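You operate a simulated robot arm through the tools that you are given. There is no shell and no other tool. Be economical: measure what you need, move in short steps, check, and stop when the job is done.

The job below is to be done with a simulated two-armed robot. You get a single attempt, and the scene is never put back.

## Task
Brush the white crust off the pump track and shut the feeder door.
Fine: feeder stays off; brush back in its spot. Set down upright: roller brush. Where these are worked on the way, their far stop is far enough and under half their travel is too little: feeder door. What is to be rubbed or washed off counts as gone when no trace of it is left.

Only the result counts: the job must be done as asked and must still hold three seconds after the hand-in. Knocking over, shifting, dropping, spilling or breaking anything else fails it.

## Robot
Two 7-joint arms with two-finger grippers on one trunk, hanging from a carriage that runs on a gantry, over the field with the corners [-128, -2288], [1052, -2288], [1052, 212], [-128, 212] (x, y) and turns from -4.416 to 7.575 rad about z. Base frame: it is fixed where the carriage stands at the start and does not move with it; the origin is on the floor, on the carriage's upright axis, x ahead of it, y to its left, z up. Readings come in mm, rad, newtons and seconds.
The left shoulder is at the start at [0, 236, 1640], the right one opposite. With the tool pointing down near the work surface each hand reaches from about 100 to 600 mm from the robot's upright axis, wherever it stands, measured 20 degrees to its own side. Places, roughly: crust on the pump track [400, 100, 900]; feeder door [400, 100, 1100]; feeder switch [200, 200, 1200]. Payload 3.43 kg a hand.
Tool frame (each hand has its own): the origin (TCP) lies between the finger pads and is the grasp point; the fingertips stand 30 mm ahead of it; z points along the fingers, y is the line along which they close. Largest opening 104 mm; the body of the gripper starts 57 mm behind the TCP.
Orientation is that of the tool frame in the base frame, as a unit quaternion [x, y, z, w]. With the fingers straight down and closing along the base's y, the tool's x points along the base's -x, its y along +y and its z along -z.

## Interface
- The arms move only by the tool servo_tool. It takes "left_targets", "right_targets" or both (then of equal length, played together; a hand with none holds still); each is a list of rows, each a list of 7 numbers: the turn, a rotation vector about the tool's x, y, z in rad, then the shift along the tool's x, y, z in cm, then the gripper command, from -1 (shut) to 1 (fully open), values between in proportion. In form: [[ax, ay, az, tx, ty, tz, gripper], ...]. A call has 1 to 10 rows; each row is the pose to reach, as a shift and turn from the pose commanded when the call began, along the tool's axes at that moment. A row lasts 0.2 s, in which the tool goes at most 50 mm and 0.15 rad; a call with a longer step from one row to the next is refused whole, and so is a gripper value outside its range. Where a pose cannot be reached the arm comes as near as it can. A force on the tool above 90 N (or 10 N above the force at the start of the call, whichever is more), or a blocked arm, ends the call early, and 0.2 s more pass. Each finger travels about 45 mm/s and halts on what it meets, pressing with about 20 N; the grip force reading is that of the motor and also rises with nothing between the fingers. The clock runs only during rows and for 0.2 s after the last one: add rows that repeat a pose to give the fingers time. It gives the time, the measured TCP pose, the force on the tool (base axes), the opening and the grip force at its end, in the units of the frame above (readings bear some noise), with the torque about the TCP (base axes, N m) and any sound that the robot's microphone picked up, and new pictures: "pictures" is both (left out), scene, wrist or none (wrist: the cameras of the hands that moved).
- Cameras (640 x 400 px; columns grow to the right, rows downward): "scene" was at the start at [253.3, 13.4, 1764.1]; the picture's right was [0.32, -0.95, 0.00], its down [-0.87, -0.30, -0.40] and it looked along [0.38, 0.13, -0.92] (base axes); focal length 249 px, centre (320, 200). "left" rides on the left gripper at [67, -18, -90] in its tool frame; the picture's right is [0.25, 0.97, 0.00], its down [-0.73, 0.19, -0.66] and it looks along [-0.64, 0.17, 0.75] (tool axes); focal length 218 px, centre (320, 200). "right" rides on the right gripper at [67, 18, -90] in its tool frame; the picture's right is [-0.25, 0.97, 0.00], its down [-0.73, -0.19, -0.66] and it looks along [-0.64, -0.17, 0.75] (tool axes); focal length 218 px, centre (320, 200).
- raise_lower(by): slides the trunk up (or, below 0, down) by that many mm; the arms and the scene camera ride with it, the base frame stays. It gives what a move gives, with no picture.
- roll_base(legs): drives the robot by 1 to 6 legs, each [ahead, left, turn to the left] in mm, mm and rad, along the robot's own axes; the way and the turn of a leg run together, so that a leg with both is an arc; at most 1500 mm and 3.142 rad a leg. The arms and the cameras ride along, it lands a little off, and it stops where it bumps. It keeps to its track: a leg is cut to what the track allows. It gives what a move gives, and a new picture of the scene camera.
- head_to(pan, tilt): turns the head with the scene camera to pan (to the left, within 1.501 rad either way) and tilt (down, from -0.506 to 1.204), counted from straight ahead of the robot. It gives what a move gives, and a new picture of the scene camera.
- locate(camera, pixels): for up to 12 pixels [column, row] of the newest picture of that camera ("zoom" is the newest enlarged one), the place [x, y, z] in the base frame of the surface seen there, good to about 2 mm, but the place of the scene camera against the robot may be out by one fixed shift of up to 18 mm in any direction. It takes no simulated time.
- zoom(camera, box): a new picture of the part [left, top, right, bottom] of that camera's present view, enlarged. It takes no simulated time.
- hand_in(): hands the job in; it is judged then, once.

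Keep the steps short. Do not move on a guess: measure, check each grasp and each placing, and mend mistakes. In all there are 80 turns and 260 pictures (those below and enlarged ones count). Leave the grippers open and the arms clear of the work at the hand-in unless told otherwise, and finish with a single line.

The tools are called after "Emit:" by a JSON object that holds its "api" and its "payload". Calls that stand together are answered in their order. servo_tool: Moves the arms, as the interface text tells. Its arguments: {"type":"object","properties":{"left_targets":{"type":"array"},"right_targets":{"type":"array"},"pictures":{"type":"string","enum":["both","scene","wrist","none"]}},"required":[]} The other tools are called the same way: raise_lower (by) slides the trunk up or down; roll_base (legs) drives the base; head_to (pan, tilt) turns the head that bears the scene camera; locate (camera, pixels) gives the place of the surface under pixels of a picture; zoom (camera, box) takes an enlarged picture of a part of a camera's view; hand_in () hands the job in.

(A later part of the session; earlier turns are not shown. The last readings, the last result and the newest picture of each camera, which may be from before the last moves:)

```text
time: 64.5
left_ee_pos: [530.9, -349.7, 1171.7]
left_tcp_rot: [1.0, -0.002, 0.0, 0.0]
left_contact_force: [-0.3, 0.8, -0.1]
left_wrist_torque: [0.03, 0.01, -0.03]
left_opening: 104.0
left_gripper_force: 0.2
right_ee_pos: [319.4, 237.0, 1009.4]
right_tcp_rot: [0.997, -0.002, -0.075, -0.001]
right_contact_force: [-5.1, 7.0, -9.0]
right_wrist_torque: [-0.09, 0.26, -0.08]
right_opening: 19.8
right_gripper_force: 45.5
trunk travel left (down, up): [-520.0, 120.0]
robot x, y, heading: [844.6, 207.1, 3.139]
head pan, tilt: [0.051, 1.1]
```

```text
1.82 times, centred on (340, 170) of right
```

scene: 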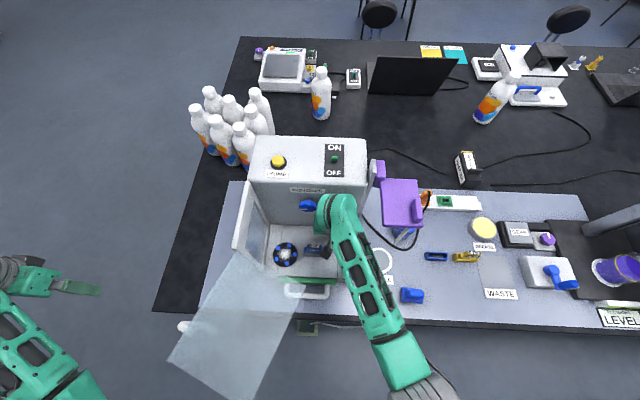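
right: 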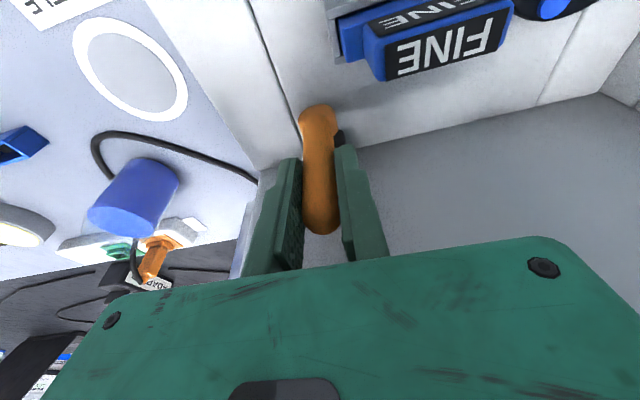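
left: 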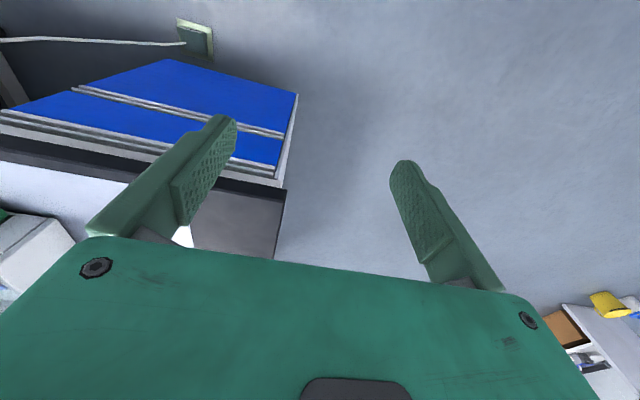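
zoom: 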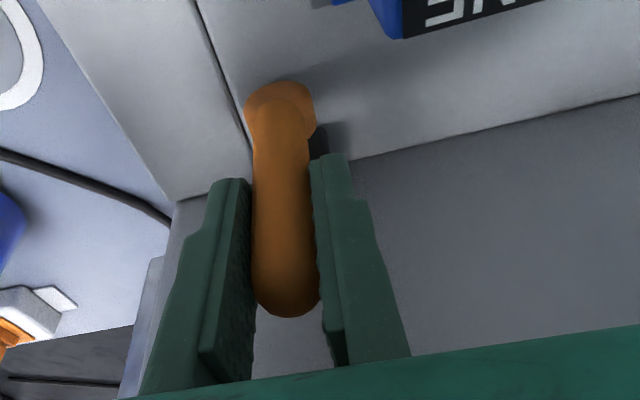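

Gripped at opening 19.8, TCP (319.4, 237.0, 1009.4). I lift it straight up 90 mm and look.

Emit:
{"api": "servo_tool", "payload": {"right_targets": [[0, 0, 0, -0.15, 0, -1, -1], [0, 0, 0, -0.45, 0, -3, -1], [0, 0, 0, -0.9, 0, -6, -1], [0, 0, 0, -1.34, 0, -8.9, -1]]}}

Emit:
{"api": "zoom", "payload": {"camera": "right", "box": [220, 40, 460, 260]}}

Emit:
{"api": "zoom", "payload": {"camera": "scene", "box": [230, 160, 380, 300]}}

```text
time: 65.5
left_ee_pos: [532.9, -351.1, 1172.6]
left_tcp_rot: [1.0, -0.002, 0.001, 0.0]
left_contact_force: [-0.1, -0.2, 0.4]
left_wrist_torque: [0.0, 0.02, -0.01]
left_opening: 104.3
left_gripper_force: 0.1
right_ee_pos: [322.8, 234.7, 1103.2]
right_tcp_rot: [0.997, 0.0, -0.076, 0.001]
right_contact_force: [0.8, 0.1, -0.8]
right_wrist_torque: [0.0, 0.05, -0.02]
right_opening: 0.0
right_gripper_force: 35.0
trunk travel left (down, up): [-520.0, 120.0]
robot x, y, heading: [840.8, 208.3, 3.136]
head pan, tilt: [0.051, 1.1]
```

scene: 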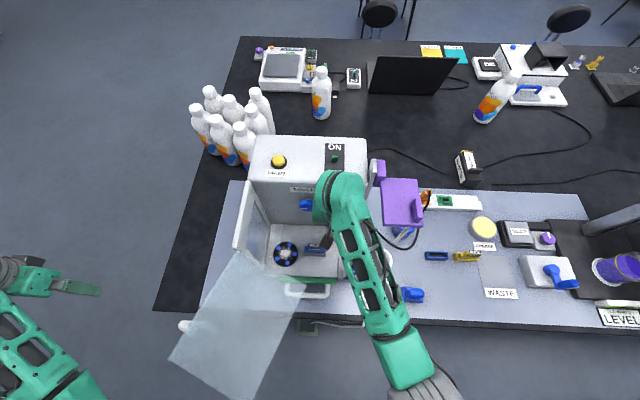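
right: 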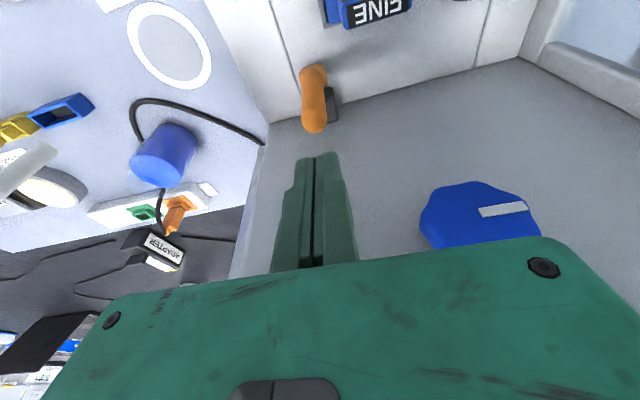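

```text
1.82 times, centred on (340, 150) of right
```

zoom: 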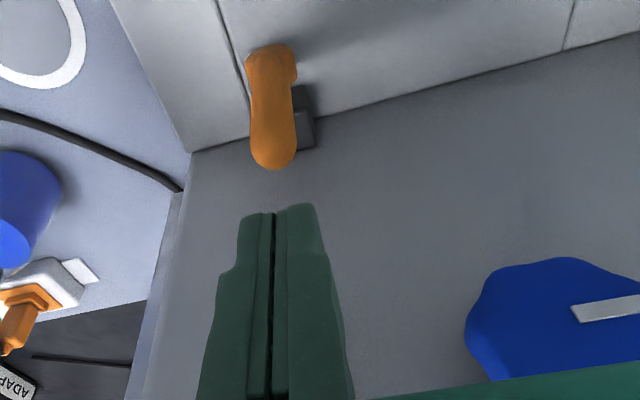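

```text
2.86 times, centred on (305, 230) of scene
```

zoom: 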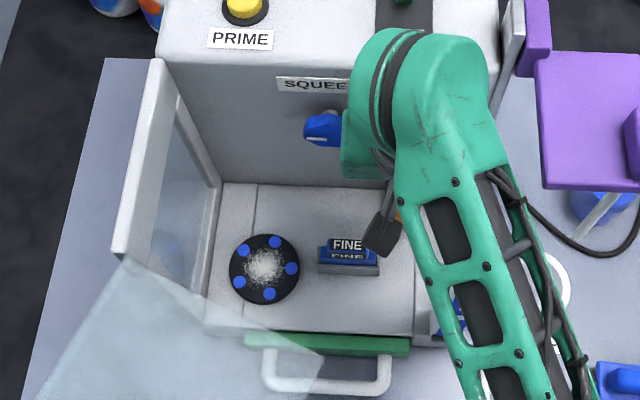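

The hand closed empty: the orange piece stayed fast, so it is a fixed lever, not the brush. I lift clear and inspect the blue block at (467,464,894), which looked bristly underneath.

Emit:
{"api": "servo_tool", "payload": {"right_targets": [[0, 0, 0, -0.6, 0, -4.5, -1], [0, 0, 0, -1.2, 0, -9, -1], [0, 0, 0, -1.8, 0, -13.5, -1], [0, 0, 0, 2, -2, -15, -1], [0, 0, 0, 5, -5.5, -15, -1], [0, 0, 0, 8, -8.5, -15, 0], [0, 0, 0, 11, -11.5, -15, 0.5], [0, 0, 0, 14, -14.5, -15, 1], [0, 0, 0, 17, -17.5, -15, 1], [0, 0, 0, 20, -20, -15, 1]]}}

Emit:
{"api": "zoom", "payload": {"camera": "right", "box": [200, 0, 640, 220]}}

Emit:
{"api": "zoom", "payload": {"camera": "scene", "box": [230, 160, 440, 320]}}

```text
time: 67.7
left_ee_pos: [533.6, -350.7, 1171.8]
left_tcp_rot: [1.0, -0.002, 0.0, 0.0]
left_contact_force: [-0.2, -0.1, 0.7]
left_wrist_torque: [0.01, -0.01, 0.01]
left_opening: 103.9
left_gripper_force: 0.0
right_ee_pos: [543.0, 433.9, 1215.7]
right_tcp_rot: [0.997, -0.001, -0.075, 0.001]
right_contact_force: [0.2, -0.3, -0.8]
right_wrist_torque: [0.02, -0.01, -0.01]
right_opening: 103.2
right_gripper_force: 0.0
trunk travel left (down, up): [-520.0, 120.0]
robot x, y, heading: [842.5, 210.2, 3.135]
head pan, tilt: [0.051, 1.1]
```

scene: 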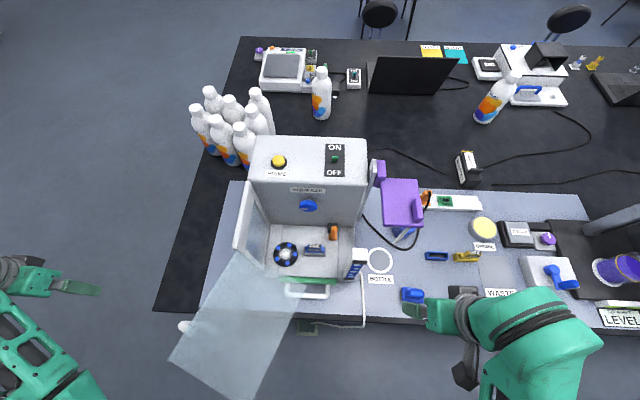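
right: 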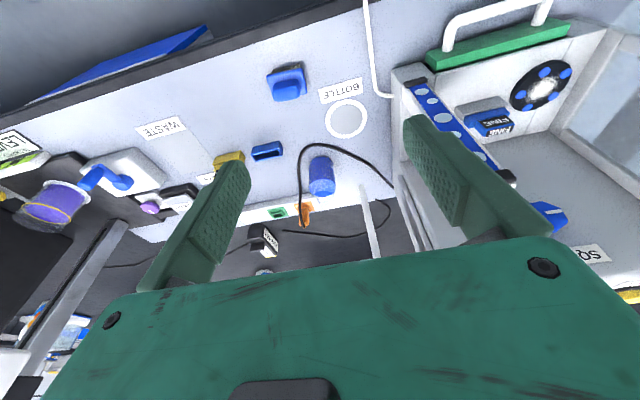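

```text
1.45 times, centred on (420, 110) of right
```

zoom: 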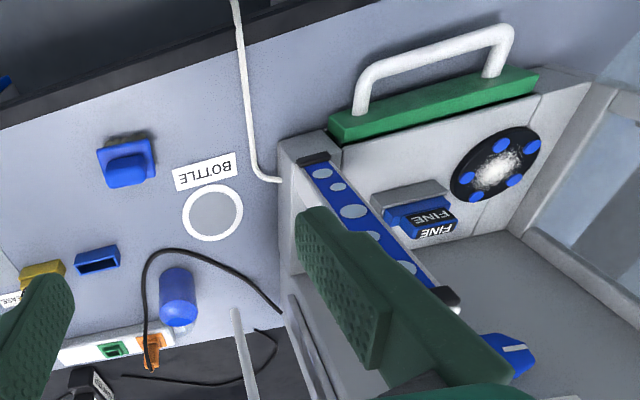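

```text
2.50 times, centred on (335, 240) of scene
```

zoom: 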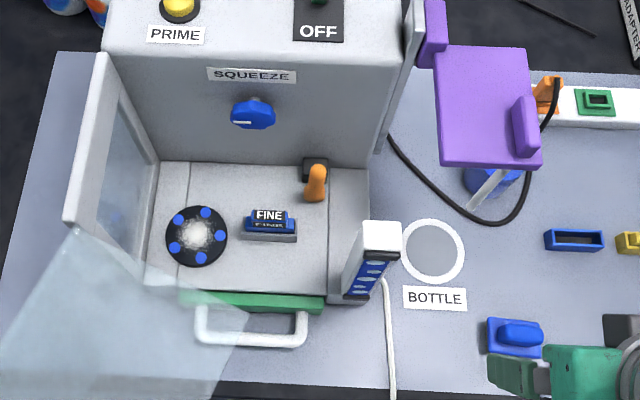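

Emit:
{"api": "zoom", "payload": {"camera": "right", "box": [255, 45, 325, 115]}}

Emit:
{"api": "zoom", "payload": {"camera": "scene", "box": [390, 270, 440, 310]}}

Emit:
{"api": "locate", "payload": {"camera": "right", "pixels": [[286, 90], [286, 77], [270, 95], [302, 90], [300, 68], [272, 76], [286, 100], [305, 66], [285, 68], [546, 90]]}}

Emit:
{"api": "locate", "payload": {"camera": "scene", "pixels": [[334, 228], [333, 236], [286, 250], [413, 295], [286, 263], [299, 252]]}}

```text
5.71 times, centred on (290, 80) of right
```

zoom: 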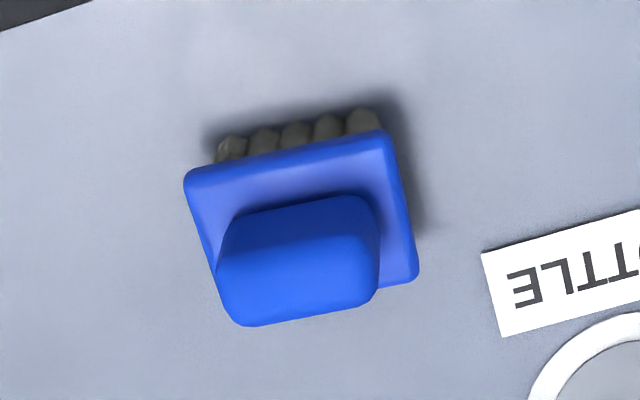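

```text
10.00 times, centred on (415, 290) of scene
```

zoom: 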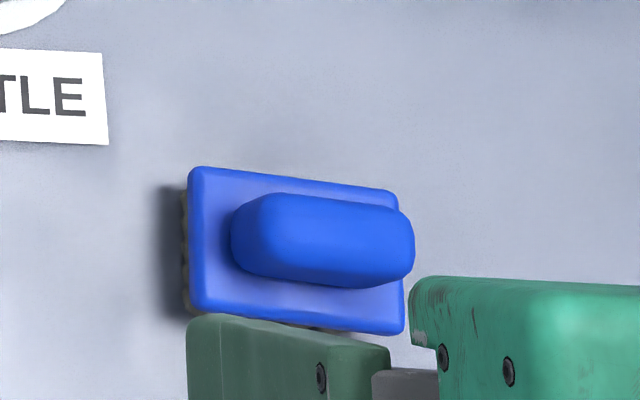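

```text
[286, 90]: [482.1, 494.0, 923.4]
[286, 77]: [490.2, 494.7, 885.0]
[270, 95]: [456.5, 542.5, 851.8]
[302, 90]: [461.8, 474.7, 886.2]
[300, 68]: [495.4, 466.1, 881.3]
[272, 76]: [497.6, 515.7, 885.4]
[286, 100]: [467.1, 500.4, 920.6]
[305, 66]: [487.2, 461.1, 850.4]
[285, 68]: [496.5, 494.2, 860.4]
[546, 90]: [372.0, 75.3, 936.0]
```

```text
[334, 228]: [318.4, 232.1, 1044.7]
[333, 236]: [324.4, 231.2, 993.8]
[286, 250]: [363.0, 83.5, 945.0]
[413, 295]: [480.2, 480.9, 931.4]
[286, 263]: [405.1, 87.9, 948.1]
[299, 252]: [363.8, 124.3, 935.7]
```

The blue block (≈(480,493), plate top z 886, handle top 923, bristles below) is the brush; the orange lever did not move. Its handle runs along y, so I turn the hand about 90° (camera to the +y side) above it.

Emit:
{"api": "servo_tool", "payload": {"right_targets": [[-0.011, 0.011, -0.149, -0.5, -0.6, 0.7, 1], [-0.022, 0.022, -0.297, -1, -1.2, 1.5, 1], [-0.034, 0.034, -0.446, -1.5, -1.8, 2.2, 1], [-0.045, 0.045, -0.594, -2, -2.4, 3, 1], [-0.056, 0.056, -0.742, -2.6, -3, 3.8, 1], [-0.067, 0.067, -0.89, -3.1, -3.6, 4.5, 1], [-0.078, 0.078, -1.038, -3.6, -4.2, 5.2, 0.6], [-0.089, 0.089, -1.186, -4.2, -4.8, 6, 0.4], [-0.1, 0.1, -1.334, -4.7, -5.4, 6.8, 0.2], [-0.111, 0.111, -1.48, -5.2, -5.9, 7.5, 0]]}}

Emit:
{"api": "zoom", "payload": {"camera": "right", "box": [220, 60, 420, 240]}}

```text
time: 69.9
left_ee_pos: [532.1, -351.0, 1173.0]
left_tcp_rot: [1.0, -0.001, 0.001, 0.0]
left_contact_force: [0.3, 0.2, 0.5]
left_wrist_torque: [-0.01, 0.02, 0.01]
left_opening: 103.8
left_gripper_force: 0.0
right_ee_pos: [478.0, 494.5, 1153.0]
right_tcp_rot: [0.738, 0.675, -0.005, 0.0]
right_contact_force: [0.2, 0.2, -0.4]
right_wrist_torque: [0.0, 0.02, -0.02]
right_opening: 52.0
right_gripper_force: 0.1
trunk travel left (down, up): [-520.0, 120.0]
robot x, y, heading: [841.1, 210.9, 3.143]
head pan, tilt: [0.051, 1.1]
```

scene: 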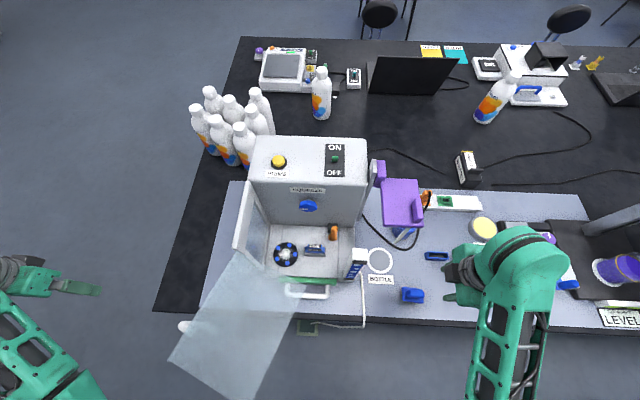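
right: 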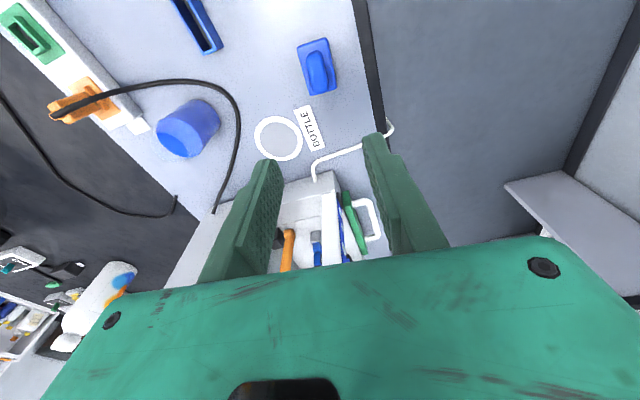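

```text
2.22 times, centred on (320, 150) of right
```

zoom: 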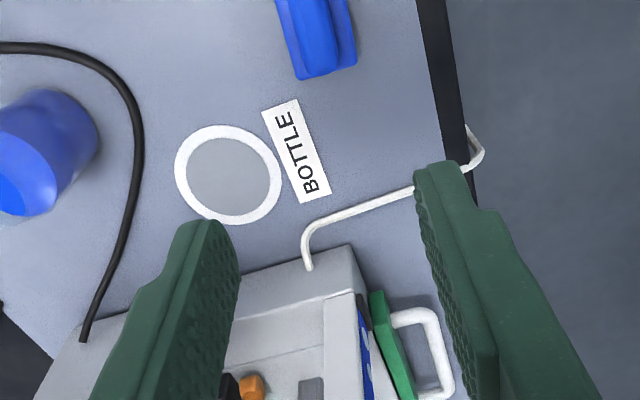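

Emit:
{"api": "zoom", "payload": {"camera": "right", "box": [284, 30, 354, 105]}}

Emit:
{"api": "locate", "payload": {"camera": "right", "pixels": [[299, 48], [326, 41], [335, 91], [313, 94], [309, 52], [321, 50], [329, 82], [316, 88], [320, 70], [303, 62], [332, 70], [318, 55]]}}

```text
5.33 times, centred on (319, 68) of right
```

zoom: 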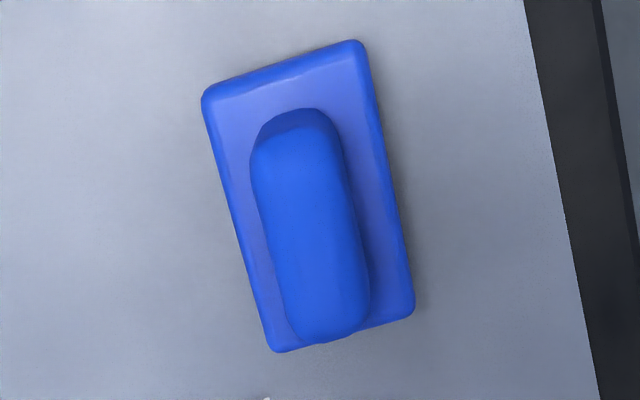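

```text
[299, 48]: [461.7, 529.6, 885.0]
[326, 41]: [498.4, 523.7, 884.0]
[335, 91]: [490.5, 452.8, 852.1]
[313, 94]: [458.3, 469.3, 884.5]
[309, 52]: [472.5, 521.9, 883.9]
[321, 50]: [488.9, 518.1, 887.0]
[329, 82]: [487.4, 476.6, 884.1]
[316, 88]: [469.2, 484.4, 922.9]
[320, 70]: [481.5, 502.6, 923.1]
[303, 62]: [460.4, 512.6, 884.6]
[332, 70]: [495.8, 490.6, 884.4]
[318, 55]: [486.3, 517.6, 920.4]
```

Emit:
{"api": "locate", "payload": {"camera": "zoom", "pixels": [[308, 230], [262, 220], [352, 230], [290, 145], [318, 325], [255, 170], [340, 170], [280, 290], [365, 290], [212, 100], [360, 55], [405, 300]]}}

```text
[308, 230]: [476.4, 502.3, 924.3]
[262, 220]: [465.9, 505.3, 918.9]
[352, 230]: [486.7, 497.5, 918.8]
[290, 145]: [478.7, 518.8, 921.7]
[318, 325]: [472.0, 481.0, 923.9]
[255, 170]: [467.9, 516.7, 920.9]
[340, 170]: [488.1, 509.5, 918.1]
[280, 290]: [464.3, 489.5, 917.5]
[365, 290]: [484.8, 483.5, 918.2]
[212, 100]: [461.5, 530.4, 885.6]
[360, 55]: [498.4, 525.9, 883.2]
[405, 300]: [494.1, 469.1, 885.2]
```

Handle centre ≈(477,500), width 21 across x, top 923; the hand is already aligned with it. I descend to just above.

Emit:
{"api": "servo_tool", "payload": {"right_targets": [[0, 0, 0, 0.2, -0.1, 4, 0], [0, 0, 0, 0.44, -0.14, 8, 0], [0, 0, 0, 0.44, -0.14, 12, 0], [0, 0, 0, 0.44, -0.14, 16, 0], [0, 0, 0, 0.44, -0.14, 18.5, 0]], "pictures": "wrist"}}

```text
time: 71.1
left_ee_pos: [533.3, -349.4, 1171.7]
left_tcp_rot: [1.0, -0.002, 0.0, -0.001]
left_contact_force: [0.1, 0.4, 0.1]
left_wrist_torque: [0.03, 0.03, 0.04]
left_opening: 103.9
left_gripper_force: 0.1
right_ee_pos: [475.3, 497.9, 965.4]
right_tcp_rot: [0.738, 0.674, -0.006, 0.0]
right_contact_force: [0.0, 0.0, -0.4]
right_wrist_torque: [0.0, 0.03, -0.03]
right_opening: 52.1
right_gripper_force: 0.1
trunk travel left (down, up): [-520.0, 120.0]
robot x, y, heading: [842.8, 209.6, 3.134]
head pan, tilt: [0.051, 1.1]
```

right: 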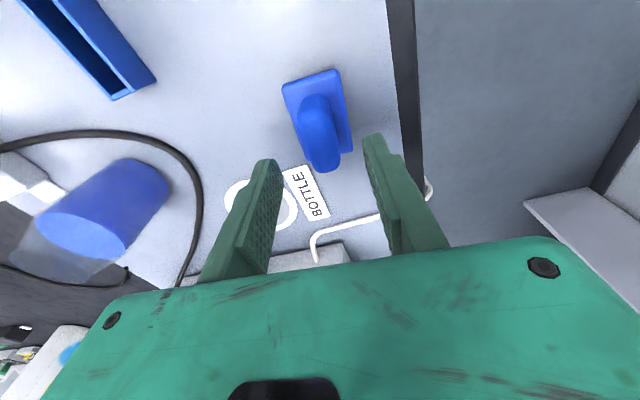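

Centred. Down 43 mm and close.

Emit:
{"api": "servo_tool", "payload": {"right_targets": [[0, 0, 0, 0.1, 0.1, 2.2, 0], [0, 0, 0, 0.15, 0.1, 4.3, 0], [0, 0, 0, 0.15, 0.1, 4.3, -1], [0, 0, 0, 0.15, 0.1, 4.3, -1], [0, 0, 0, 0.15, 0.1, 4.3, -1], [0, 0, 0, 0.15, 0.1, 4.3, -1]], "pictures": "wrist"}}

```text
time: 72.5
left_ee_pos: [532.1, -350.6, 1172.4]
left_tcp_rot: [1.0, -0.001, 0.0, 0.0]
left_contact_force: [0.3, -1.3, -0.2]
left_wrist_torque: [0.03, -0.02, -0.01]
left_opening: 104.0
left_gripper_force: 0.0
right_ee_pos: [477.6, 499.4, 923.1]
right_tcp_rot: [0.738, 0.675, -0.005, 0.001]
right_contact_force: [0.1, -0.6, 1.0]
right_wrist_torque: [-0.03, -0.02, 0.0]
right_opening: 21.3
right_gripper_force: 19.9
trunk travel left (down, up): [-520.0, 120.0]
robot x, y, heading: [841.4, 211.1, 3.133]
head pan, tilt: [0.051, 1.1]
```

right: 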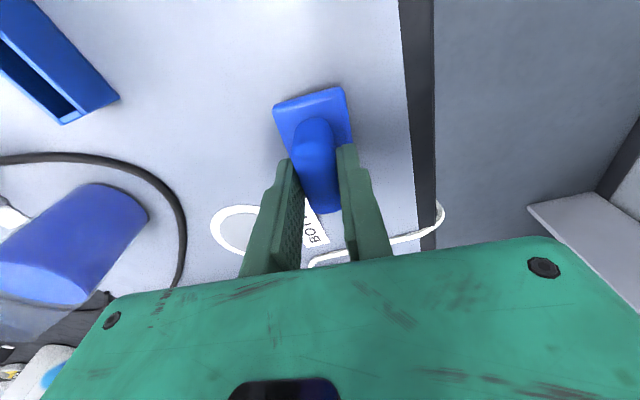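

Gripped at 21.3 mm; home pose TCP (477.6, 499.4, 923.1). I lift it.

Emit:
{"api": "servo_tool", "payload": {"right_targets": [[0, 0, 0, 0, 0, -1, -1], [0, 0, 0, 0, 0, -5, -1], [0, 0, 0, 0, 0, -9, -1], [0, 0, 0, 0, 0, -13, -1], [0, 0, 0, 0, 0, -17, -1], [0, 0, 0, 0, 0, -21, -1]]}}

Emit:
{"api": "zoom", "payload": {"camera": "right", "box": [220, 40, 420, 240]}}

Emit:
{"api": "zoom", "payload": {"camera": "scene", "box": [240, 200, 380, 310]}}

```text
time: 73.9
left_ee_pos: [531.0, -350.3, 1172.4]
left_tcp_rot: [1.0, -0.002, 0.0, 0.0]
left_contact_force: [0.1, -0.5, 0.1]
left_wrist_torque: [-0.01, 0.02, -0.01]
left_opening: 103.9
left_gripper_force: 0.1
right_ee_pos: [478.9, 499.4, 1133.9]
right_tcp_rot: [0.739, 0.674, -0.005, 0.0]
right_contact_force: [0.2, -0.8, 0.2]
right_wrist_torque: [0.0, 0.03, 0.02]
right_opening: 0.0
right_gripper_force: 20.4
trunk travel left (down, up): [-520.0, 120.0]
robot x, y, heading: [842.5, 212.9, 3.142]
head pan, tilt: [0.051, 1.1]
```

scene: 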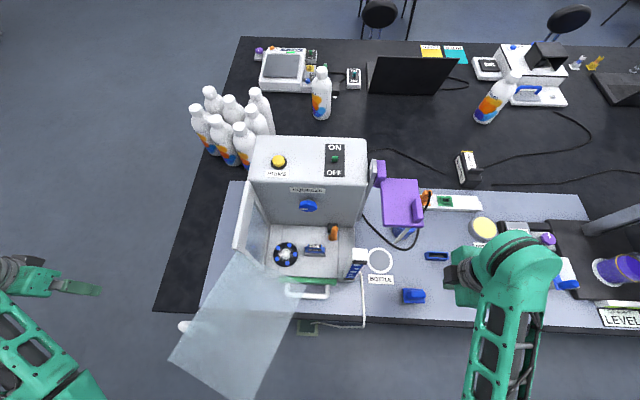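
right: 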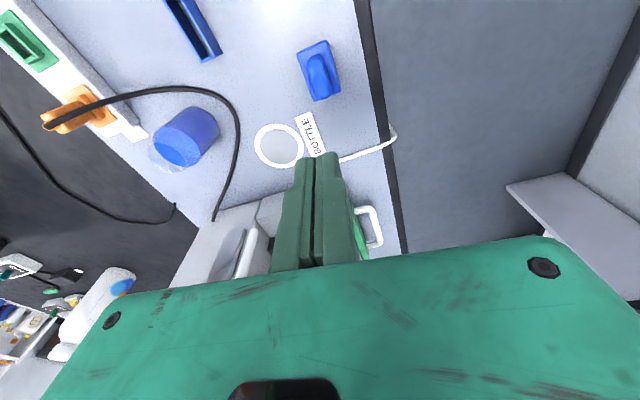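

```text
2.00 times, centred on (320, 140) of right
```

zoom: 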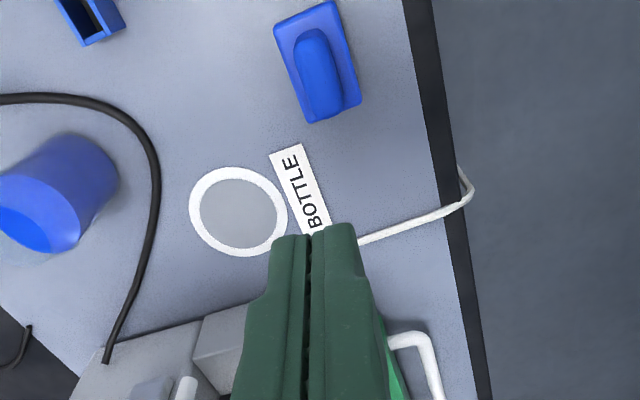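

```text
3.64 times, centred on (310, 255) of scene
```

zoom: 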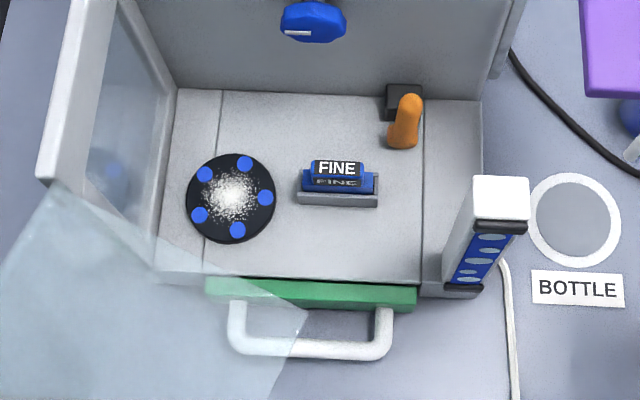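

The fingers slipped off. I check whether the brush moved and how it lies.

Emit:
{"api": "zoom", "payload": {"camera": "right", "box": [284, 30, 354, 105]}}

Emit:
{"api": "locate", "payload": {"camera": "right", "pixels": [[299, 52], [326, 43], [340, 90], [314, 99], [318, 75], [311, 72], [325, 72], [314, 57], [322, 95]]}}

```text
5.33 times, centred on (319, 68) of right
```

zoom: 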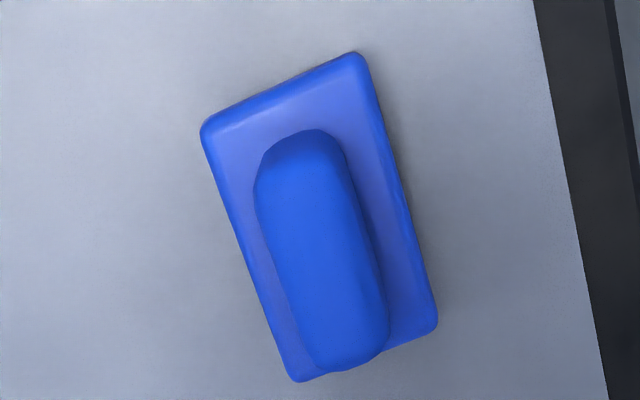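

```text
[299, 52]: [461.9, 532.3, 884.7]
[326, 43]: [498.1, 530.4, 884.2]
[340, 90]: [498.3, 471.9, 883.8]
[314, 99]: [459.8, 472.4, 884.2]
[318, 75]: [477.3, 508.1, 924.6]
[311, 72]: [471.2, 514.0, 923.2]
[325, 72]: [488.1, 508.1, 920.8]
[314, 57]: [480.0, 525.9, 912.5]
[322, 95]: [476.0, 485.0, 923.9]
```

The brush only shifted ~3 mm and turned a few degrees (centre (479.5,502), now square to the base). I retry: deeper (tips at the plate), squarer, with a longer squeeze.

Emit:
{"api": "servo_tool", "payload": {"right_targets": [[0, 0, -0.04, 0.2, -0.1, 4, 0], [0, 0, -0.08, 0.45, -0.13, 8, 0], [0, 0, -0.08, 0.45, -0.13, 12, 0], [0, 0, -0.08, 0.45, -0.13, 16, 0], [0, 0, -0.08, 0.45, -0.13, 19, 0], [0, 0, -0.08, 0.45, -0.13, 20.5, 0], [0, 0, -0.08, 0.45, -0.13, 21.5, 0], [0, 0, -0.08, 0.45, -0.13, 21.5, 0]], "pictures": "none"}}

Emit:
{"api": "servo_tool", "payload": {"right_targets": [[0, 0, 0, 0, 0, 0, -1], [0, 0, 0, 0, 0, 0, -1], [0, 0, 0, 0, 0, 0, -1], [0, 0, 0, 0, 0, 0, -1], [0, 0, 0, 0, 0, 0, -1], [0, 0, 0, 0, 0, 0, -1], [0, 0, 0, 0, 0, 0, -1], [0, 0, 0, 0, 0, 0, -1]], "pictures": "wrist"}}

Emit:
{"api": "servo_tool", "payload": {"right_targets": [[0, 0, 0, 0, 0, -0.3, -1], [0, 0, 0, 0, 0, -0.8, -1], [0, 0, 0, 0, 0, -1.3, -1], [0, 0, 0, 0, 0, -1.8, -1], [0, 0, 0, 0, 0, -2.2, -1]], "pictures": "wrist"}}

```text
time: 75.7
left_ee_pos: [532.6, -350.9, 1172.5]
left_tcp_rot: [1.0, -0.003, 0.0, -0.001]
left_contact_force: [0.4, -0.2, -0.5]
left_wrist_torque: [0.0, 0.01, 0.0]
left_opening: 103.9
left_gripper_force: 0.2
right_ee_pos: [476.2, 502.0, 919.0]
right_tcp_rot: [0.711, 0.703, -0.005, 0.0]
right_contact_force: [0.3, 0.9, 0.8]
right_wrist_torque: [-0.01, -0.03, 0.03]
right_opening: 52.1
right_gripper_force: 0.0
trunk travel left (down, up): [-520.0, 120.0]
robot x, y, heading: [841.4, 208.8, 3.137]
head pan, tilt: [0.051, 1.1]
```

```text
time: 77.5
left_ee_pos: [532.9, -350.6, 1172.1]
left_tcp_rot: [1.0, -0.002, -0.001, 0.0]
left_contact_force: [0.3, -0.5, 0.0]
left_wrist_torque: [0.0, 0.01, 0.0]
left_opening: 104.0
left_gripper_force: 0.0
right_ee_pos: [475.8, 501.7, 919.0]
right_tcp_rot: [0.711, 0.703, -0.005, 0.001]
right_contact_force: [-0.1, -0.1, 0.3]
right_wrist_torque: [0.02, 0.0, 0.01]
right_opening: 21.2
right_gripper_force: 20.2
trunk travel left (down, up): [-520.0, 120.0]
robot x, y, heading: [841.4, 211.2, 3.139]
head pan, tilt: [0.051, 1.1]
```

right: 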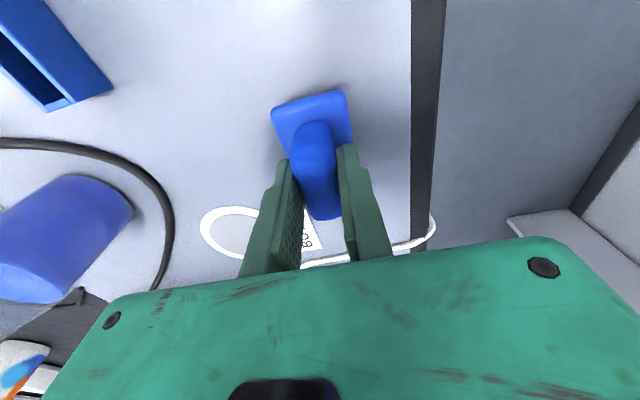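

```text
time: 78.7
left_ee_pos: [532.1, -351.7, 1172.0]
left_tcp_rot: [1.0, -0.002, 0.0, 0.001]
left_contact_force: [0.9, -0.4, 0.5]
left_wrist_torque: [0.01, 0.0, -0.03]
left_opening: 104.1
left_gripper_force: 0.0
right_ee_pos: [476.7, 503.3, 940.6]
right_tcp_rot: [0.711, 0.703, -0.005, 0.0]
right_contact_force: [-1.0, 0.1, -1.3]
right_wrist_torque: [-0.02, 0.01, -0.01]
right_opening: 21.6
right_gripper_force: 20.0
trunk travel left (down, up): [-520.0, 120.0]
robot x, y, heading: [844.5, 210.2, 3.138]
head pan, tilt: [0.051, 1.1]
```

right: 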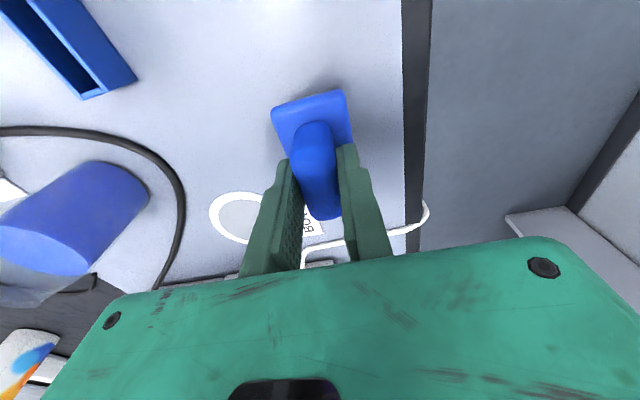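

The brush is held now and rises with the hand. Before carrying it over, I measure where the open cover stands.

Emit:
{"api": "zoom", "payload": {"camera": "scene", "box": [160, 180, 380, 400]}}

Emit:
{"api": "locate", "payload": {"camera": "scene", "pixels": [[233, 256], [270, 272], [300, 292], [285, 320], [252, 390], [200, 360], [175, 355], [183, 327], [215, 320], [240, 310], [220, 290], [262, 300]]}}

```text
1.82 times, centred on (270, 290) of scene
```

zoom: 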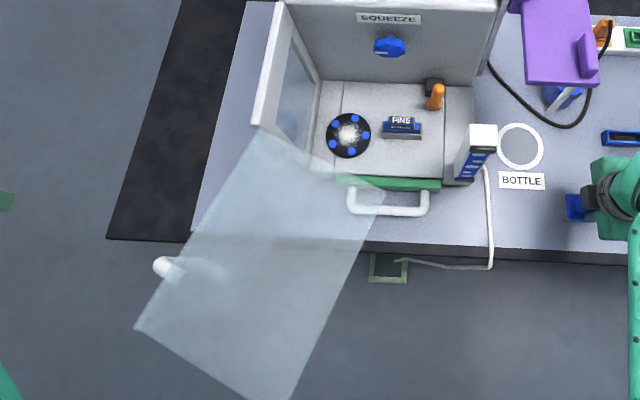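

```text
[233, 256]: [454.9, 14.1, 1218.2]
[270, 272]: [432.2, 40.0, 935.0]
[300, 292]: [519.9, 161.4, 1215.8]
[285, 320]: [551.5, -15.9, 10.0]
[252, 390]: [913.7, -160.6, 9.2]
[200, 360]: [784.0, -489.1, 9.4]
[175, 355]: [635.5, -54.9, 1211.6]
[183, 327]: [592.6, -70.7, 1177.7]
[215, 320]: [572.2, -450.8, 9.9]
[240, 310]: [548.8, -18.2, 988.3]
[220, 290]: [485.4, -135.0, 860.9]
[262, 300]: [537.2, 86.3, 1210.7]
```

Cover stands at ~109°, its roof corner nearest at (520,161), clear of my route. I lift the brush gently to z≈1190 first, then over.

Emit:
{"api": "servo_tool", "payload": {"right_targets": [[0, 0, 0, 0, 0, -1.5, -1], [0, 0, 0, 0, 0, -4, -1], [0, 0, 0, 0, 0, -6.5, -1], [0, 0, 0, 0, 0, -9, -1], [0, 0, 0, 0, 0, -11.5, -1], [0, 0, 0, 0, 0, -14, -1], [0, 0, 0, 0, 0, -17, -1], [0, 0, 0, 0, 0, -20, -1], [0, 0, 0, 0, 0, -23, -1], [0, 0, 0, 0, 0, -25, -1]], "pictures": "wrist"}}

```text
time: 80.9
left_ee_pos: [531.0, -350.2, 1171.7]
left_tcp_rot: [1.0, -0.002, 0.0, 0.0]
left_contact_force: [-0.6, -0.3, -0.2]
left_wrist_torque: [0.01, -0.01, 0.02]
left_opening: 104.1
left_gripper_force: 0.0
right_ee_pos: [481.6, 504.2, 1190.6]
right_tcp_rot: [0.712, 0.703, -0.005, 0.0]
right_contact_force: [-0.5, 0.3, -1.8]
right_wrist_torque: [-0.02, 0.01, 0.0]
right_opening: 21.1
right_gripper_force: 20.3
trunk travel left (down, up): [-520.0, 120.0]
robot x, y, heading: [843.3, 206.8, 3.14]
head pan, tilt: [0.051, 1.1]
```

right: 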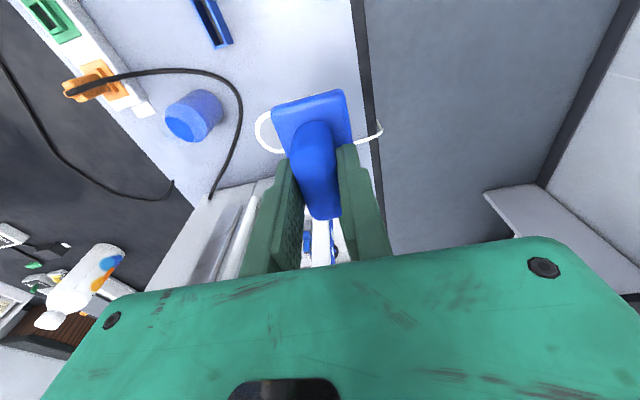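

Held firmly. I rise to ≈1275 and carry it towards the feeder.

Emit:
{"api": "servo_tool", "payload": {"right_targets": [[0, 0, 0, 0, 0, -3, -1], [0, 0, 0, 0, 0, -6, -1], [0, 0, 0, -1, 0, -8.5, -1], [0, 0, 0, -4, -1, -8.5, -1], [0, 0, 0, -7, -2, -8.5, -1], [0, 0, 0, -10, -3, -8.5, -1], [0, 0, 0, -13, -4, -8.5, -1], [0, 0, 0, -16, -5, -8.5, -1], [0, 0, 0, -19, -6, -8.5, -1], [0, 0, 0, -22, -7, -8.5, -1]], "pictures": "none"}}

Emit:
{"api": "servo_tool", "payload": {"right_targets": [[0, 0, 0, -3, -0.5, 0, -1], [0, 0, 0, -6, -1.2, 0, -1], [0, 0, 0, -9, -2, 0, -1], [0, 0, 0, -12, -2.8, 0, -1], [0, 0, 0, -15, -3.5, 0, -1], [0, 0, 0, -18, -4, 0, -1], [0, 0, 0, -20, -4, 0, -1]]}}

```text
time: 83.1
left_ee_pos: [532.0, -349.8, 1172.0]
left_tcp_rot: [1.0, -0.002, 0.0, 0.0]
left_contact_force: [0.2, -0.1, 0.1]
left_wrist_torque: [-0.04, 0.0, 0.0]
left_opening: 103.8
left_gripper_force: 0.1
right_ee_pos: [405.9, 284.9, 1278.2]
right_tcp_rot: [0.71, 0.704, -0.006, 0.001]
right_contact_force: [-0.7, -0.2, -0.2]
right_wrist_torque: [0.01, -0.03, -0.03]
right_opening: 21.3
right_gripper_force: 19.8
right hand out of reach, approached as far as the arm can: row 3, 4, 5, 6, 7, 8
trunk travel left (down, up): [-520.0, 120.0]
robot x, y, heading: [841.9, 207.2, 3.133]
head pan, tilt: [0.051, 1.1]
```

```text
time: 84.7
left_ee_pos: [532.9, -350.1, 1172.7]
left_tcp_rot: [1.0, -0.002, 0.0, 0.0]
left_contact_force: [-0.1, -0.5, -0.3]
left_wrist_torque: [0.0, 0.01, 0.03]
left_opening: 103.9
left_gripper_force: 0.1
right_ee_pos: [365.0, 85.5, 1279.2]
right_tcp_rot: [0.71, 0.704, -0.005, -0.001]
right_contact_force: [-0.3, -0.3, -1.4]
right_wrist_torque: [-0.02, -0.01, 0.04]
right_opening: 21.4
right_gripper_force: 19.9
trunk travel left (down, up): [-520.0, 120.0]
robot x, y, heading: [841.1, 207.7, 3.138]
head pan, tilt: [0.051, 1.1]
```

scene: 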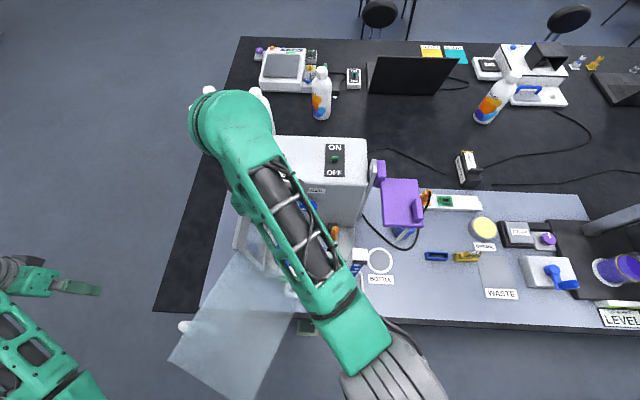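
right: 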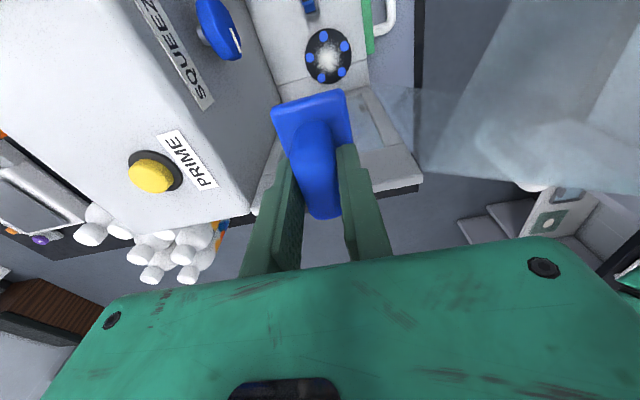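

Brush is above the disc. I measure the disc with the wrist camera.

Emit:
{"api": "locate", "payload": {"camera": "right", "pixels": [[329, 57], [329, 33], [308, 57], [351, 55], [324, 37], [346, 47], [342, 72], [322, 77], [310, 58], [300, 40], [395, 170], [355, 110]]}}

Emit:
{"api": "zoom", "payload": {"camera": "right", "box": [290, 20, 370, 100]}}

```text
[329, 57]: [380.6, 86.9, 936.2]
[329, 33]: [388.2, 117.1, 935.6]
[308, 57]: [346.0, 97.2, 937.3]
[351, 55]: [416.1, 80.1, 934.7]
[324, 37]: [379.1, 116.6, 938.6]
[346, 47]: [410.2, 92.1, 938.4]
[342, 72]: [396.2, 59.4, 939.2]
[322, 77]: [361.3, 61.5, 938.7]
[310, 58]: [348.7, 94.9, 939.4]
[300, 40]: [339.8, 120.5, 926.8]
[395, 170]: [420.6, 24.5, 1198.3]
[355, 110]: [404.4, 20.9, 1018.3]
```

```text
5.00 times, centred on (330, 60) of right
```

zoom: 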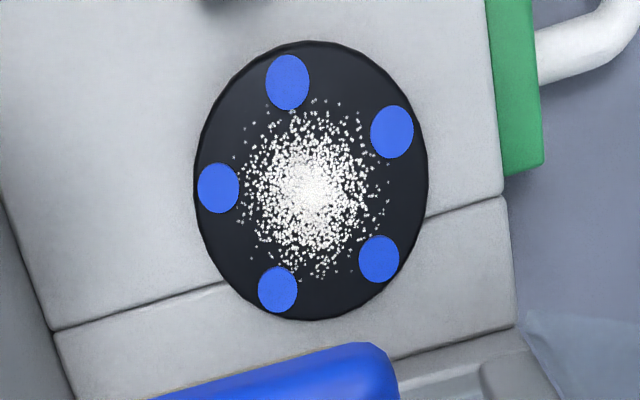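

Disc centre ≈(379,85), surface z≈935, rollers ~4 mm higher. I lower the brush to about 40 mm above the disc, watching the forearm against the cover.

Emit:
{"api": "servo_tool", "payload": {"right_targets": [[0, 0, 0, 0, 1.1, 2, -1], [0, 0, 0, 0, 1.1, 5, -1], [0, 0, 0, 0, 1.1, 8, -1], [0, 0, 0, 0, 1.1, 11, -1], [0, 0, 0, 0, 1.1, 14, -1], [0, 0, 0, 0, 1.1, 17, -1], [0, 0, 0, 0, 1.1, 20, -1], [0, 0, 0, 0, 1.1, 22.5, -1]]}}

Emit:
{"api": "zoom", "payload": {"camera": "scene", "box": [160, 160, 400, 400]}}

```text
time: 86.5
left_ee_pos: [531.9, -351.1, 1172.5]
left_tcp_rot: [1.0, -0.002, 0.0, 0.0]
left_contact_force: [0.1, 0.7, 0.3]
left_wrist_torque: [-0.03, -0.01, -0.03]
left_opening: 104.2
left_gripper_force: 0.1
right_ee_pos: [375.8, 84.6, 1052.6]
right_tcp_rot: [0.711, 0.704, -0.005, 0.0]
right_contact_force: [0.3, 1.0, -1.7]
right_wrist_torque: [0.0, 0.04, -0.01]
right_opening: 21.1
right_gripper_force: 20.2
trunk travel left (down, up): [-520.0, 120.0]
robot x, y, heading: [845.4, 208.1, 3.141]
head pan, tilt: [0.051, 1.1]
```

scene: 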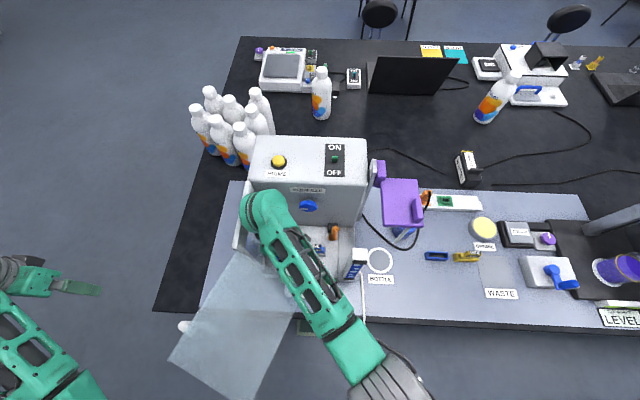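
right: 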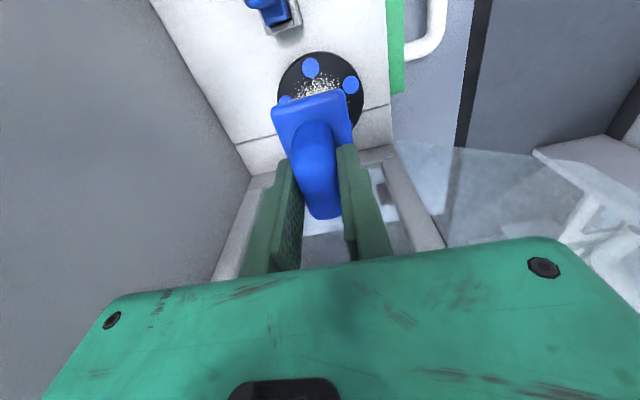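

```text
1.67 times, centred on (280, 280) of scene
```

zoom: 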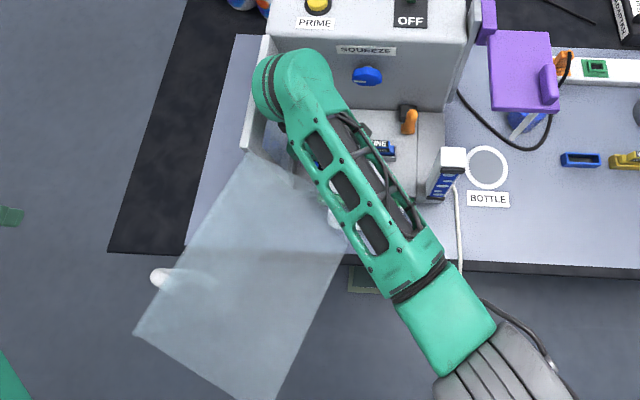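

I check heights of the wrist knuckle and forearm near the cover corner.

Emit:
{"api": "locate", "payload": {"camera": "scene", "pixels": [[248, 200], [252, 215], [244, 210], [262, 196], [275, 260], [290, 290], [300, 310], [313, 318], [283, 240], [240, 215], [236, 240], [268, 240]]}}

```text
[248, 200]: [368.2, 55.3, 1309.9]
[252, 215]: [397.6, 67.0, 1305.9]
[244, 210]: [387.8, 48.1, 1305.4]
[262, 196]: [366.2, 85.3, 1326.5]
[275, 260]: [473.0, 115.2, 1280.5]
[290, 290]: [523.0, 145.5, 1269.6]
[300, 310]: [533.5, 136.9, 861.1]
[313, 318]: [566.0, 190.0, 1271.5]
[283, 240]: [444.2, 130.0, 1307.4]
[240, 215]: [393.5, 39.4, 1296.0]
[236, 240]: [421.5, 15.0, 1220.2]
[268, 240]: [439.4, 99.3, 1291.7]
```

The forearm would come down onto the cover's roof corner, and the arm is nearly at full stretch. I lift back out, offset the hand by +x/+y, and drive 100 mm closer so the arm comes in steeper.

Emit:
{"api": "servo_tool", "payload": {"right_targets": [[0, 0, 0, 0, 0, -2, -1], [0, 0, 0, 0, 0, -5, -1], [0, 0, 0, 0, 0, -8, -1], [0, 0, 0, 0, 0, -11, -1], [0, 0, 0, 0, 0, -14, -1], [0, 0, 0, 0, 0, -17, -1], [0, 0, 0, 0, 0, -20, -1], [0, 0, 0, 2, 0, -22.5, -1], [0, 0, 0, 5, 0.5, -22.5, -1], [0, 0, 0, 8, 2, -22.5, -1]], "pictures": "none"}}

Emit:
{"api": "servo_tool", "payload": {"right_targets": [[0, 0, 0, 2, 2, 0, -1], [0, 0, 0, 4, 4, 0, -1], [0, 0, 0, 5, 6.5, 0, -1], [0, 0, 0, 5, 8, 0, -1]], "pictures": "none"}}

Emit:
{"api": "roll_base", "payload": {"legs": [[100, 0, 0]]}}

```text
time: 88.7
left_ee_pos: [532.1, -350.0, 1171.5]
left_tcp_rot: [1.0, -0.002, 0.0, 0.0]
left_contact_force: [-0.6, 0.4, 0.9]
left_wrist_torque: [0.03, -0.02, -0.02]
left_opening: 104.0
left_gripper_force: 0.0
right_ee_pos: [398.1, 166.0, 1278.7]
right_tcp_rot: [0.711, 0.703, -0.005, -0.001]
right_contact_force: [0.4, 0.5, -1.5]
right_wrist_torque: [0.02, -0.01, -0.01]
right_opening: 21.3
right_gripper_force: 20.3
trunk travel left (down, up): [-520.0, 120.0]
robot x, y, heading: [847.9, 209.4, 3.138]
head pan, tilt: [0.051, 1.1]
```

```text
time: 89.7
left_ee_pos: [531.4, -350.9, 1173.1]
left_tcp_rot: [1.0, -0.001, 0.0, 0.0]
left_contact_force: [-0.5, -0.7, -0.1]
left_wrist_torque: [-0.03, 0.01, -0.01]
left_opening: 104.0
left_gripper_force: 0.1
right_ee_pos: [476.3, 214.3, 1269.0]
right_tcp_rot: [0.711, 0.703, -0.008, 0.001]
right_contact_force: [0.6, -1.2, -1.2]
right_wrist_torque: [-0.01, 0.02, 0.0]
right_opening: 21.7
right_gripper_force: 20.2
right hand out of reach, approached as far as the arm can: row 3, 4
trunk travel left (down, up): [-520.0, 120.0]
robot x, y, heading: [845.6, 208.0, 3.14]
head pan, tilt: [0.051, 1.1]
```

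```text
time: 90.9
left_ee_pos: [433.5, -351.4, 1171.2]
left_tcp_rot: [1.0, -0.002, 0.001, 0.001]
left_contact_force: [0.1, 0.5, 0.5]
left_wrist_torque: [-0.01, -0.01, 0.02]
left_opening: 104.4
left_gripper_force: 0.0
right_ee_pos: [375.6, 212.8, 1269.0]
right_tcp_rot: [0.711, 0.703, -0.007, 0.0]
right_contact_force: [-0.4, -0.2, -0.5]
right_wrist_torque: [-0.01, 0.01, 0.01]
right_opening: 21.3
right_gripper_force: 19.8
trunk travel left (down, up): [-520.0, 120.0]
robot x, y, heading: [746.4, 208.4, 3.138]
head pan, tilt: [0.051, 1.1]
```

scene: 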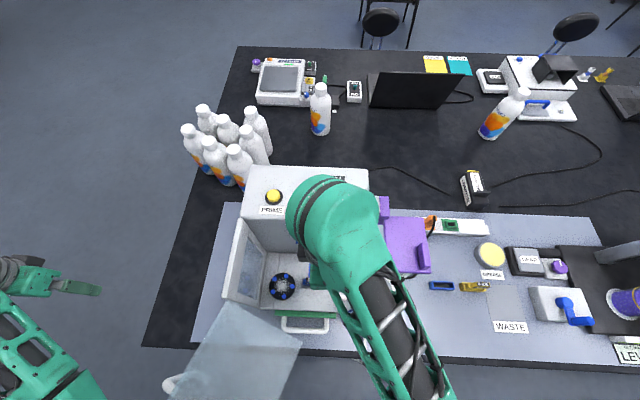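

Emit:
{"api": "raise_lower", "payload": {"by": 40}}

Emit:
{"api": "servo_tool", "payload": {"right_targets": [[0, 0, 0, -3, 0, 0, -1], [0, 0, 0, -6, 0, 0, -1], [0, 0, 0, -9, 0, 0, -1], [0, 0, 0, -12, 0, 1, -1], [0, 0, 0, -12.8, 0, 4, -1], [0, 0, 0, -12.8, 0, 7, -1], [0, 0, 0, -12.8, 0, 10, -1], [0, 0, 0, -12.8, 0, 13, -1], [0, 0, 0, -12.8, 0, 16, -1], [0, 0, 0, -12.8, 0, 19, -1]], "pictures": "none"}}

Emit:
{"api": "servo_tool", "payload": {"right_targets": [[0, 0, 0, 0, 0, 2, -1], [0, 0, 0, 0, 0, 4, -1], [0, 0, 0, 0, 0, 6, -1], [0, 0, 0, 0, 0, 6, -1]]}}

Emit:
{"api": "zoom", "payload": {"camera": "scene", "box": [160, 160, 400, 400]}}

```text
time: 91.7
left_ee_pos: [433.3, -350.3, 1212.4]
left_tcp_rot: [1.0, -0.002, 0.0, 0.0]
left_contact_force: [-0.4, -0.2, -0.1]
left_wrist_torque: [0.03, -0.02, 0.03]
left_opening: 104.1
left_gripper_force: 0.0
right_ee_pos: [376.0, 213.6, 1308.0]
right_tcp_rot: [0.711, 0.703, -0.007, 0.0]
right_contact_force: [0.1, -0.4, -0.6]
right_wrist_torque: [0.02, 0.01, -0.04]
right_opening: 21.5
right_gripper_force: 20.4
trunk travel left (down, up): [-560.0, 80.0]
robot x, y, heading: [744.2, 209.8, 3.136]
head pan, tilt: [0.051, 1.1]
```

```text
time: 93.9
left_ee_pos: [432.8, -351.2, 1212.0]
left_tcp_rot: [1.0, -0.001, 0.0, 0.001]
left_contact_force: [-0.6, 0.1, -0.4]
left_wrist_torque: [-0.03, -0.03, 0.02]
left_opening: 104.2
left_gripper_force: 0.0
right_ee_pos: [373.1, 84.2, 1117.7]
right_tcp_rot: [0.711, 0.704, -0.008, 0.0]
right_contact_force: [0.0, 0.3, -0.6]
right_wrist_torque: [0.01, -0.01, -0.01]
right_opening: 21.2
right_gripper_force: 20.0
trunk travel left (down, up): [-560.0, 80.0]
robot x, y, heading: [744.5, 210.3, 3.135]
head pan, tilt: [0.051, 1.1]
```

```text
time: 94.9
left_ee_pos: [433.3, -350.3, 1212.7]
left_tcp_rot: [1.0, -0.001, 0.0, 0.0]
left_contact_force: [0.5, -0.6, 0.4]
left_wrist_torque: [0.0, -0.05, 0.02]
left_opening: 104.1
left_gripper_force: 0.0
right_ee_pos: [371.1, 84.3, 1062.2]
right_tcp_rot: [0.711, 0.703, -0.008, 0.001]
right_contact_force: [-0.2, -0.5, -1.8]
right_wrist_torque: [-0.01, 0.02, 0.02]
right_opening: 21.5
right_gripper_force: 20.2
trunk travel left (down, up): [-560.0, 80.0]
robot x, y, heading: [744.2, 211.8, 3.138]
head pan, tilt: [0.051, 1.1]
```

scene: 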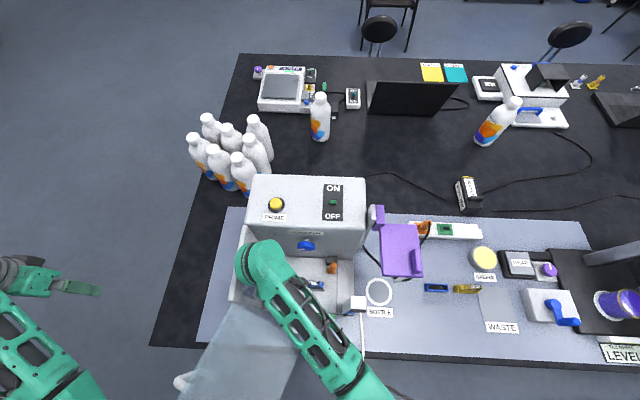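
right: 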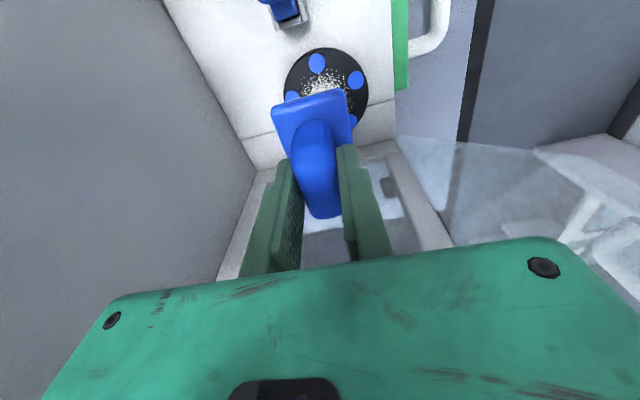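

```text
1.67 times, centred on (280, 280) of scene
```

zoom: 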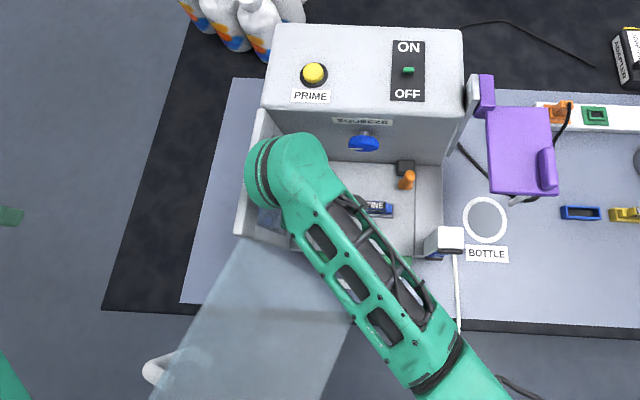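

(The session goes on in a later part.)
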